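You operate a simulated robot arm through the tools that you are given. There is no shell and no other tool. Be economical: measure what you need, move in short steps, check, and stop when the job is done.

You run a simulated robot arm. Do the job below in one go: nothing can be reset, and whatever is moved stays where it is left.

JOB
Close the window-side door of the double cupboard.
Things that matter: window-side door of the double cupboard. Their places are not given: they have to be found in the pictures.

The check looks at the end state, three seconds after you hand in, the way a careful person would. Anything else that was tipped, shoved, dropped, spilled or broken makes it a failure.

ROBOT AND FRAMES
A 6-joint arm with a two-finger parallel gripper, fixed in place. Base frame: the origin is at the foot of the arm, x ahead of it, y to its left, z up. Readings come in mm, degrees, newtons and seconds.
With the tool pointing down near the work surface it reaches from about 240 to 660 mm from the base axis. Its first joint turns from -66.0 to 66.0 degrees. Payload 2.9 kg.
The tool frame sits at the grasp point between the pads (the TCP): z along the fingers, y along the line on which they close. The tips reach 30 mm beyond it. Largest opening 110 mm; finger width 20, thickness 10; the body of the gripper, 48 by 112 mm, starts 55 mm behind the TCP.
Orientation is told as [roll, pitch, yaw] about the base's x, y, z axes, in that order, counted from this pose: with the fingers straight down and closing along the base's y, the tool's x points along the base's -x, its y along +y and its z along -z.

CONTROLS
- The arm moves only by the tool apply_moves. Its argument "moves" is one flat list of numbers, 7 for each row, row after row: the shift along the tool's x, y, z in units of 200 mm (1.0 is 200 mm), then the turn, a rotation vector about the tool's x, y, z in units of 90 degrees (1.0 is 90 degrees), then the finger opening in mm, from 0 to 110. In form: [x, y, z, wx, wy, wz, fingers, x, y, z, wx, wy, wz, fingers, ...]. A call has 1 to 8 rows; each row is the pose to reach, as a shift and turn from the pose commanded when the call began, along the tool's axes at that moment. A call with a number of a shift or a turn outside -1 to 1 is refused whole. Rows are played at 5 a second. More than 50 mm and 8.6 degrees between two rows, or a gripper value outside its range, and nothing of the call is played. A pose out of reach is approached as far as the arm can. The call stops where the force on the tool passes 40 N (or 10 N more than at its start, if that is more) or the arm is blocked; 0.2 s more then pass. Each finger travels about 108 mm/s and halts on what it meets, pressing with about 29 N; the grip force reading is that of the motor and also rises with nothing between the fingers. The clock runs only during rows and for 0.2 s after the last one: add rows that repeat a pose to give the fingers time. The reply holds the time, the measured pose of the TCP, the force on the tool along the base axes, the opening and the grip force, in the units named above and with some noise.
- Cameras (640 x 400 px; columns grow to the right, rows downward): "scene" is fixed at [67.3, 428.7, 1379.9]; the picture's right is [-0.84, -0.54, 0.00], its down [-0.33, 0.52, -0.79] and it looks along [0.43, -0.66, -0.62] (base axes); focal length 309 px, centre (320, 200). "wrist" rides on the gripper at [-36, 0, -57] in the tool frame; the picture's right is [0.00, -1.00, 0.00], its down [0.97, 0.00, -0.24] and it looks along [0.24, 0.00, 0.97] (tool axes); focal length 218 px, centre (320, 200).
- snapshot(camera): a new picture of that camera. It takes no simulated time.
- measure_at(camera, pixels): there is no depth. For up to 12 entries [column, row, z] of the newest picture of that camera ("zoom" is the newest enlarged one), the place [x, y] in the base frame at which the ray of that pixel passes the height z, good to about 2 mm. It takes no simulated time.
- enlarge(camera, box): a new picture of the part [left, top, right, bottom] of that camera's present view, enlarged. It takes no simulated time.
- job_done(): hands the job in; it is judged then, once.

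Work in short steps. Measure before you move; look again where a grasp or a placing could have gone wrong, and mend it. You have 60 turns and 30 pictures in all, those below and enlarged ones among them. Open the gripper and draw the arm clear of the work before you hand the job in, unless the task says otherwise; then end with one line.

The tools are called after "Call:" by a JSON object that holds its "method" and its "body". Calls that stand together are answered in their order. apply_moves: Moves the arm, as the interface text tells. Its arguments: {"type":"object","properties":{"moves":{"type":"array"}},"required":["moves"]} The other tools are called the same way: snapshot (camera) takes a picture; measure_at (camera, pixels) gives the place at which the rays of pixels pass given heights; enlarge (camera, box) takes an enlarged picture of a part of a camera's view; job_done () hands the job in.

At the start:

```text
clock: 0.0
eef_pos: [379.5, -57.2, 941.7]
tcp_rot: [0.1, 0.0, -0.1]
ft_force: [-1.5, -0.3, 0.2]
finger_gap: 110.0
gripper_force: 0.1
```

scene: 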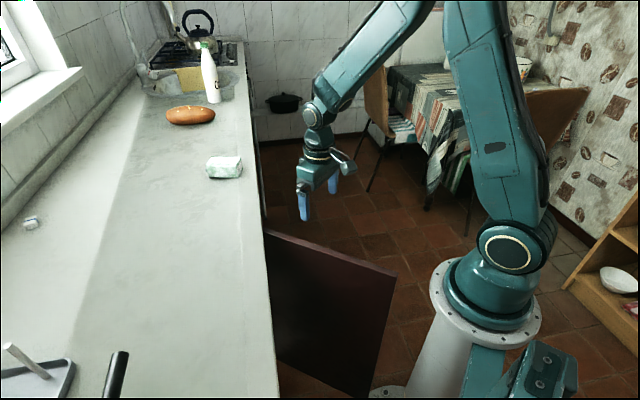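
wrist: 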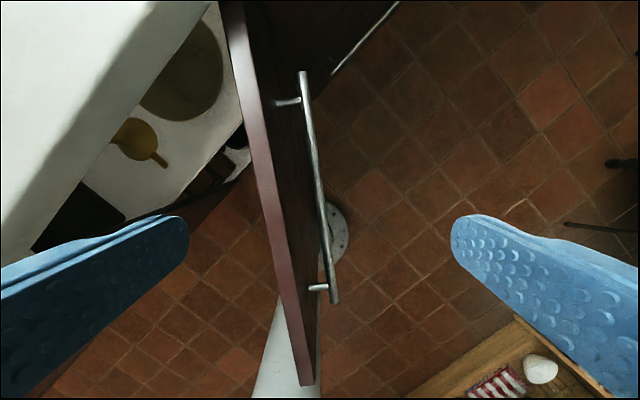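

I'll start by measuring the edges of the door in the wrist view (strip from (230,0) to (310,385)), the handle, and the same door in the scene view, and take a closer look at the door there.

Call:
{"method": "measure_at", "body": {"camera": "wrist", "pixels": [[218, 0, 660], [245, 0, 660], [300, 385, 660], [316, 385, 660], [303, 72, 600], [333, 300, 600], [208, 5, 696], [30, 250, 696], [400, 0, 0], [330, 75, 0]]}}

Call:
{"method": "measure_at", "body": {"camera": "scene", "pixels": [[265, 232, 660], [397, 275, 660], [279, 395, 696], [268, 232, 696], [245, 50, 696], [262, 215, 696]]}}

Call:
{"method": "enlarge", "body": {"camera": "scene", "box": [220, 120, 440, 400]}}

```text
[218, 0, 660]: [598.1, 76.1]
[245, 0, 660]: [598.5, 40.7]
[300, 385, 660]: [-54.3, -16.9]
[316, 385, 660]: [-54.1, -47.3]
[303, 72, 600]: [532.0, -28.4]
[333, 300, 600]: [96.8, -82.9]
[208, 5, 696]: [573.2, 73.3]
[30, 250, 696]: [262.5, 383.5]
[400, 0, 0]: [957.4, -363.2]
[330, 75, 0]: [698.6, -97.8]
```

```text
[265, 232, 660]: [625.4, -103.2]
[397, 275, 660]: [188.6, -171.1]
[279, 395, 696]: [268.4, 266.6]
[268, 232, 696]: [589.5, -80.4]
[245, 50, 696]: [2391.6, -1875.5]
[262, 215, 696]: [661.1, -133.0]
```

```text
1.43 times, centred on (330, 260) of scene
```

zoom: 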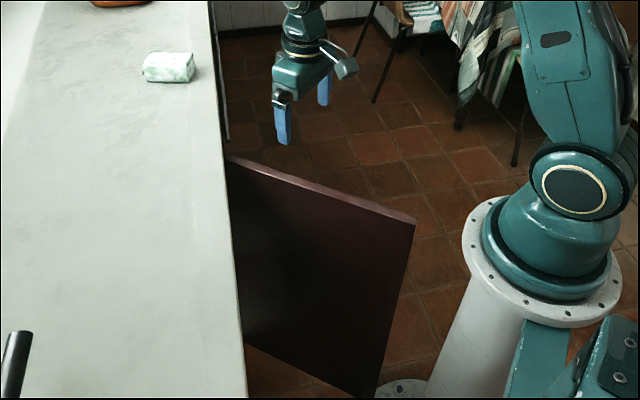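

Combining the two views, the door's top is near z≈816, its free end is at about (163,-41) and its hinge at about (507,8). I can't yet see whether a second door is nearby, so I'll rise a little and tilt the camera toward +y to look.

Call:
{"method": "apply_moves", "body": {"moves": [0, 0, -0.1, -0.09, 0, 0, 110, 0, 0, -0.2, -0.18, 0, 0, 110, 0, 0, -0.3, -0.27, 0, 0, 110, 0, 0, -0.4, -0.36, 0, 0, 110, 0, 0, -0.4, -0.45, 0, 0, 110, 0, 0, -0.4, -0.45, 0, 0, 110]}}

Call:
{"method": "snapshot", "body": {"camera": "wrist"}}

Call:
{"method": "snapshot", "body": {"camera": "scene"}}

```text
clock: 1.4
eef_pos: [379.0, -56.6, 1021.6]
tcp_rot: [40.5, 0.0, 0.0]
ft_force: [-0.1, 0.3, 0.6]
finger_gap: 110.0
gripper_force: 0.1
```

```text
26 pictures are left
```

wrist: 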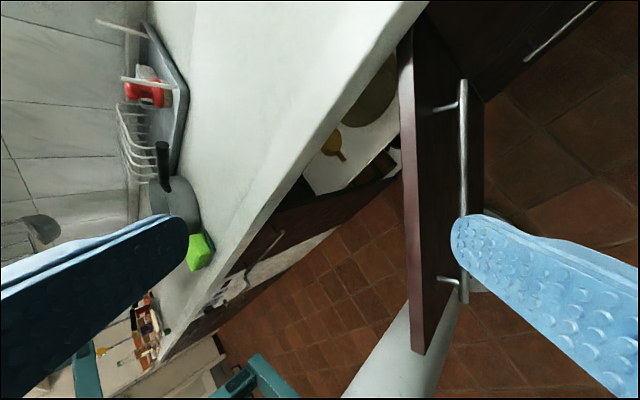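

```text
25 pictures are left
```

scene: 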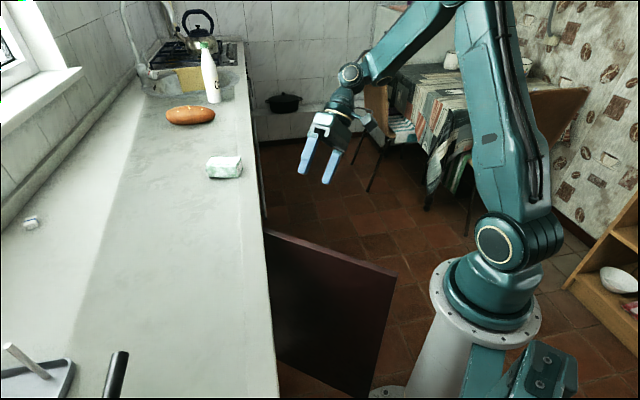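

The view now shows the open cupboard and, past it around (250-400, 170-300), another door. I'll enlarge that part.

Call:
{"method": "enlarge", "body": {"camera": "wrist", "box": [180, 60, 500, 340]}}

```text
1.43 times, centred on (340, 200) of wrist
```

zoom: 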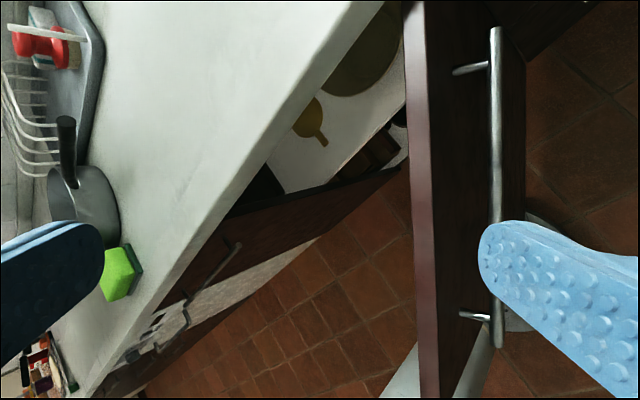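

Vertical edges in this view converge at about (566,123) zoom. By that, the second door (free edge (230,215)-(400,170) zoom) is closed, and the open one is on the window's side. Its handle is a horizontal bar at z≈746, from about (489,-39) to (214,-75). I plan to push that bar with closed, tilted fingers. First I go upright again, move to about (310,-140), and close the fingers.

Call:
{"method": "apply_moves", "body": {"moves": [0.069, -0.063, -0.054, 0.09, 0, 0, 60, 0.138, -0.126, -0.108, 0.18, 0, 0, 40, 0.207, -0.189, -0.162, 0.27, 0, 0, 20, 0.276, -0.252, -0.216, 0.36, 0, 0, 0, 0.345, -0.315, -0.27, 0.45, 0, 0, 0, 0.345, -0.315, -0.27, 0.45, 0, 0, 0]}}

Call:
{"method": "apply_moves", "body": {"moves": [0, 0, 0, 0, 0, -0.09, 0, 0, 0, 0, 0, 0, -0.18, 0, 0, 0, 0, 0, 0, -0.27, 0, 0, 0, 0, 0, 0, -0.36, 0, 0, 0, 0, 0, 0, -0.45, 0, 0, 0, 0, 0, 0, -0.5, 0, 0, 0, 0, 0, 0, -0.5, 0]}}

Call:
{"method": "apply_moves", "body": {"moves": [0, 0, 0, 0, -0.09, 0, 0, 0, 0, 0, 0, -0.18, 0, 0, 0, 0, 0, 0, -0.27, 0, 0, 0, 0, 0, 0, -0.36, 0, 0, 0, 0, 0, 0, -0.42, 0, 0, 0, 0, 0, 0, -0.42, 0, 0]}}

```text
clock: 2.8
eef_pos: [309.2, -139.6, 1022.0]
tcp_rot: [0.0, 0.0, 0.0]
ft_force: [0.3, 0.5, -0.1]
finger_gap: 0.0
gripper_force: 28.9
```

```text
clock: 4.4
eef_pos: [309.0, -140.4, 1022.7]
tcp_rot: [0.1, 0.1, 45.0]
ft_force: [0.1, -0.1, -0.2]
finger_gap: 0.2
gripper_force: 28.4
```

```text
clock: 5.8
eef_pos: [309.7, -141.1, 1022.0]
tcp_rot: [0.1, -38.0, 45.0]
ft_force: [0.1, 0.1, -0.7]
finger_gap: 0.0
gripper_force: 28.5
```

The orientation is as planned: leaning 38° toward the cupboard front. I'll lower half-way (136 mm) and look.

Call:
{"method": "apply_moves", "body": {"moves": [0.139, 0, 0.179, 0, 0, 0, 0, 0.278, 0, 0.358, 0, 0, 0, 0, 0.417, 0, 0.537, 0, 0, 0, 0, 0.417, 0, 0.537, 0, 0, 0, 0]}}

Call:
{"method": "snapshot", "body": {"camera": "wrist"}}

Call:
{"method": "snapshot", "body": {"camera": "scene"}}

```text
clock: 6.8
eef_pos: [309.4, -139.4, 885.5]
tcp_rot: [0.1, -37.8, 44.9]
ft_force: [-0.2, -0.1, 0.2]
finger_gap: 0.0
gripper_force: 29.4
```

```text
23 pictures are left
```

wrist: 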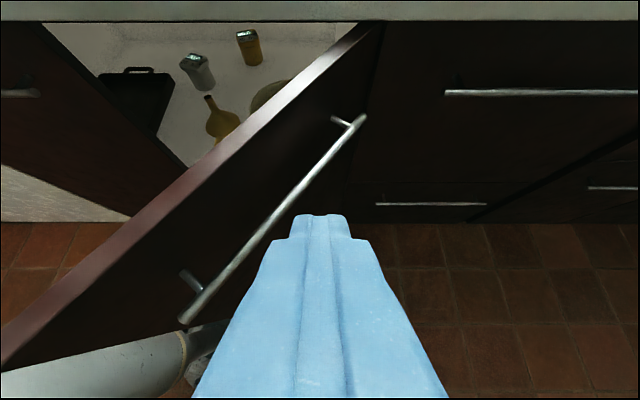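

```text
22 pictures are left
```

scene: 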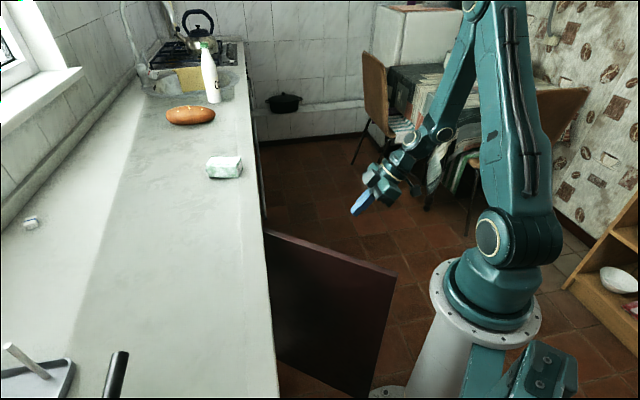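

The view confirms the handle, with its far end back-projecting to (488,-40,746). The fingers are on the outer side of the door, so I'll lower the rest of the way to bar height.

Call:
{"method": "apply_moves", "body": {"moves": [0.139, 0, 0.179, 0, 0, 0, 0, 0.278, 0, 0.358, 0, 0, 0, 0, 0.417, 0, 0.537, 0, 0, 0, 0, 0.417, 0, 0.537, 0, 0, 0, 0]}}

Call:
{"method": "snapshot", "body": {"camera": "wrist"}}

```text
clock: 7.8
eef_pos: [309.5, -140.0, 749.3]
tcp_rot: [0.0, -37.9, 45.0]
ft_force: [-0.4, 0.1, 0.2]
finger_gap: 0.0
gripper_force: 28.8
```

```text
21 pictures are left
```

wrist: 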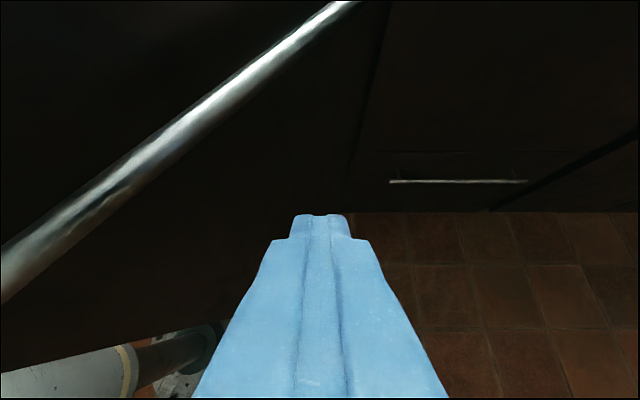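

The fingers are at bar height with the bar ahead of them. I'll push along the first part of the arc about the hinge, to about (296,-20).

Call:
{"method": "apply_moves", "body": {"moves": [-0.0559, 0.0707, 0.0433, 0, 0, 0, 0, -0.1118, 0.1414, 0.0866, 0, 0, 0, 0, -0.1481, 0.2015, 0.1147, 0, 0, 0, 0, -0.1817, 0.2651, 0.1407, 0, 0, 0, 0, -0.2152, 0.3288, 0.1667, 0, 0, 0, 0, -0.2516, 0.3889, 0.1949, 0, 0, 0, 0, -0.2795, 0.4383, 0.2165, 0, 0, 0, 0, -0.2991, 0.4702, 0.2317, 0, 0, 0, 0]}}

Call:
{"method": "snapshot", "body": {"camera": "wrist"}}

```text
clock: 9.6
eef_pos: [296.7, -20.1, 750.1]
tcp_rot: [0.2, -37.8, 44.9]
ft_force: [0.6, -0.5, 0.0]
finger_gap: 0.0
gripper_force: 28.3
```

```text
20 pictures are left
```

wrist: 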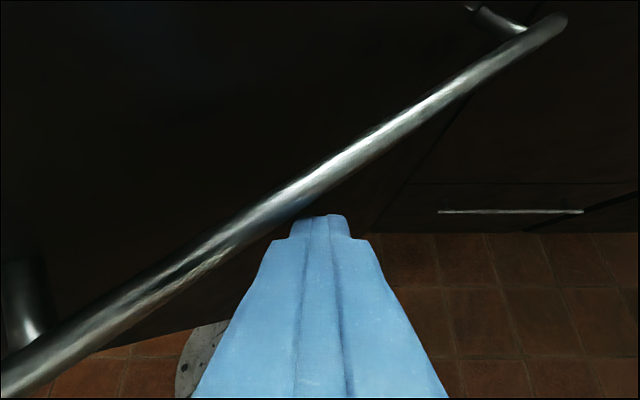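

The bar is right at the fingertips and the force is about zero. I'll continue the arc to about (311,90).

Call:
{"method": "apply_moves", "body": {"moves": [-0.0391, 0.0566, 0.0303, 0, 0, 0, 0, -0.081, 0.1096, 0.0628, 0, 0, 0, 0, -0.1173, 0.1555, 0.0909, 0, 0, 0, 0, -0.1564, 0.198, 0.1212, 0, 0, 0, 0, -0.2039, 0.2368, 0.158, 0, 0, 0, 0, -0.2542, 0.2722, 0.197, 0, 0, 0, 0, -0.3017, 0.304, 0.2338, 0, 0, 0, 0, -0.3492, 0.3358, 0.2706, 0, 0, 0, 0]}}

Call:
{"method": "snapshot", "body": {"camera": "wrist"}}

Call:
{"method": "snapshot", "body": {"camera": "scene"}}

```text
clock: 11.4
eef_pos: [312.4, 90.5, 750.4]
tcp_rot: [0.0, -37.9, 44.9]
ft_force: [0.4, -0.1, 0.5]
finger_gap: 0.0
gripper_force: 29.1
```

```text
19 pictures are left
```

wrist: 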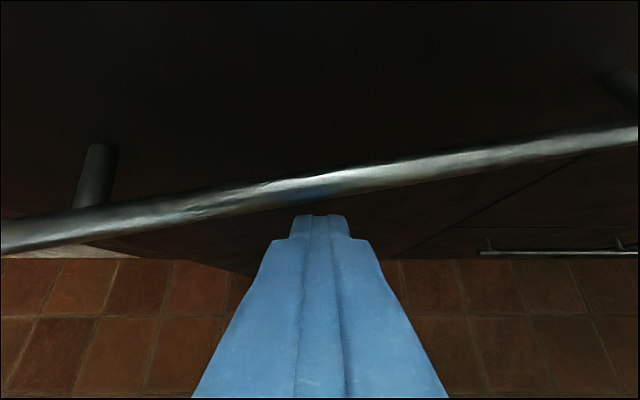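

```text
18 pictures are left
```

scene: 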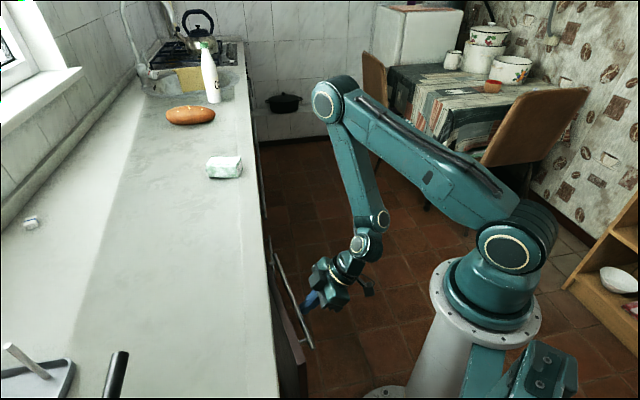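

The door is following and is about 10° from shut. I'll push straight toward the cupboard front in 6 mm steps until contact force stops me.

Call:
{"method": "apply_moves", "body": {"moves": [-0.0237, 0, 0.0184, 0, 0, 0, 0, -0.0474, 0, 0.0368, 0, 0, 0, 0, -0.0711, 0, 0.0552, 0, 0, 0, 0, -0.0948, 0, 0.0736, 0, 0, 0, 0, -0.1185, 0, 0.092, 0, 0, 0, 0, -0.1422, 0, 0.1104, 0, 0, 0, 0]}}

Call:
{"method": "snapshot", "body": {"camera": "wrist"}}

```text
clock: 12.8
eef_pos: [336.3, 115.8, 752.0]
tcp_rot: [0.1, -37.9, 44.9]
ft_force: [-0.5, -0.6, -0.3]
finger_gap: 0.0
gripper_force: 29.4
```

```text
17 pictures are left
```

wrist: 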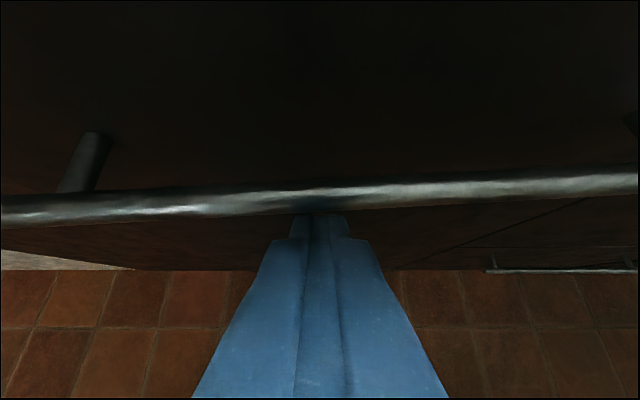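

Bar still slopes slightly (row 210 left to row 180 right), so a few degrees remain. I'll continue in 4 mm steps.

Call:
{"method": "apply_moves", "body": {"moves": [-0.0158, 0, 0.01227, 0, 0, 0, 0, -0.0316, 0, 0.02453, 0, 0, 0, 0, -0.0474, 0, 0.0368, 0, 0, 0, 0, -0.0632, 0, 0.0491, 0, 0, 0, 0, -0.079, 0, 0.0613, 0, 0, 0, 0, -0.0948, 0, 0.0736, 0, 0, 0, 0]}}

Call:
{"method": "snapshot", "body": {"camera": "wrist"}}

Call:
{"method": "snapshot", "body": {"camera": "scene"}}

```text
clock: 14.2
eef_pos: [350.3, 129.5, 747.8]
tcp_rot: [0.2, -37.1, 44.8]
ft_force: [-22.3, -31.6, -8.7]
finger_gap: 0.1
gripper_force: 29.0
```

```text
16 pictures are left
```

wrist: 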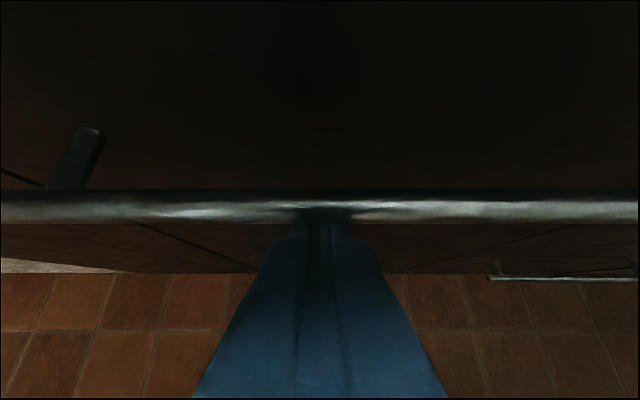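

```text
15 pictures are left
```

scene: 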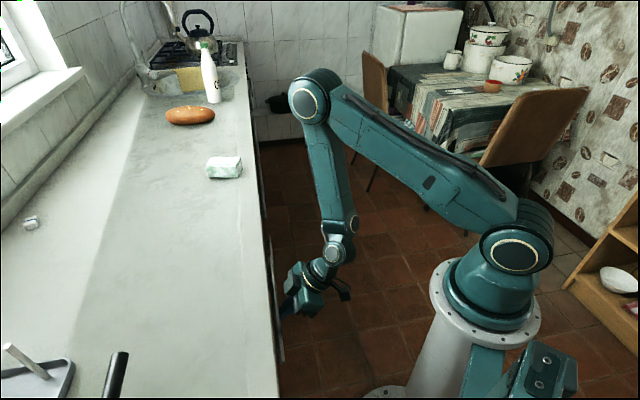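

The bar is now level (row ~207 right across) and the push met about 39 N, so the door is against its stop. I'll draw straight back and look.

Call:
{"method": "apply_moves", "body": {"moves": [0.0395, 0, -0.0307, 0, 0, 0, 0, 0.079, 0, -0.0613, 0, 0, 0, 0, 0.158, 0, -0.1226, 0, 0, 0, 0, 0.316, 0, -0.245, 0, 0, 0, 0, 0.474, 0, -0.3678, 0, 0, 0, 0, 0.474, 0, -0.3678, 0, 0, 0, 0]}}

Call:
{"method": "snapshot", "body": {"camera": "wrist"}}

```text
clock: 15.6
eef_pos: [285.5, 43.8, 740.2]
tcp_rot: [0.2, -37.9, 44.9]
ft_force: [-0.7, 1.8, 1.0]
finger_gap: 0.3
gripper_force: 29.1
out of reach, approached as far as the arm can: row 5, 6
```

```text
14 pictures are left
```

wrist: 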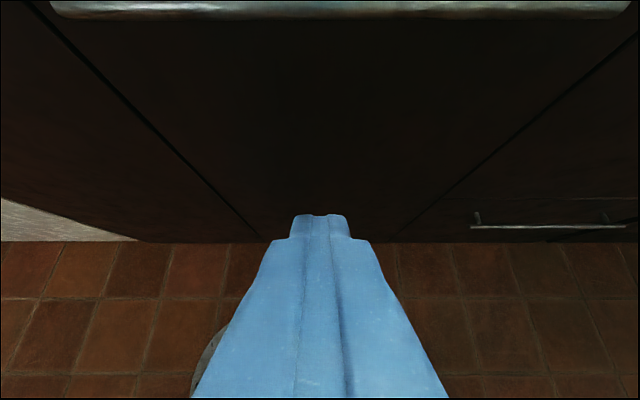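

The door is flush with its neighbours and the gap lines are even. I'll draw the arm up and away, opening the gripper on the way.

Call:
{"method": "apply_moves", "body": {"moves": [-0.025, -0.1132, -0.17, 0, 0, 0, 0, -0.05, -0.2264, -0.34, 0, 0, 0, 0, -0.075, -0.3396, -0.51, 0, 0, 0, 30, -0.1, -0.4528, -0.68, 0, 0, 0, 60, -0.125, -0.566, -0.85, 0, 0, 0, 110, -0.125, -0.566, -0.85, 0, 0, 0, 110, -0.125, -0.566, -0.85, 0, 0, 0, 110]}}

Call:
{"method": "snapshot", "body": {"camera": "wrist"}}

Call:
{"method": "snapshot", "body": {"camera": "scene"}}

```text
clock: 17.2
eef_pos: [305.0, -97.4, 888.8]
tcp_rot: [0.1, -37.8, 44.9]
ft_force: [0.1, -0.3, 0.5]
finger_gap: 110.2
gripper_force: 0.1
out of reach, approached as far as the arm can: row 1, 2
```

```text
13 pictures are left
```

wrist: 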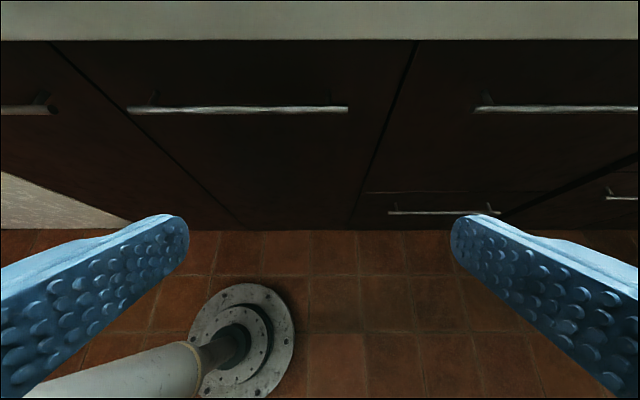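

```text
12 pictures are left
```

scene: 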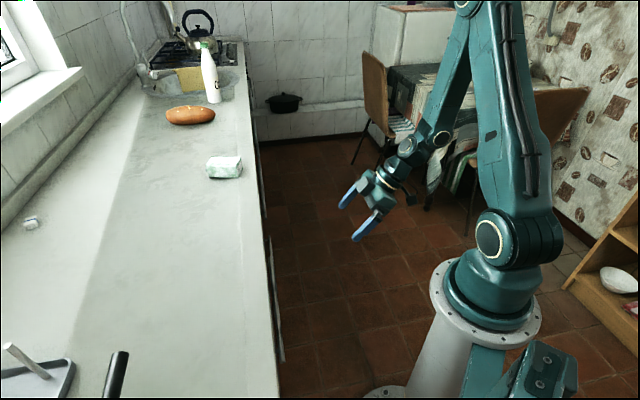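

The door is shut with its handle in line with the others, the items on the counter look undisturbed, and the arm is clear with the gripper open. I'm handing in.

Call:
{"method": "job_done", "body": {}}

```text
The job is handed in.
```

The window-side door of the double cupboard is closed flush, nothing else looks disturbed in the last pictures, and I've handed the job in.
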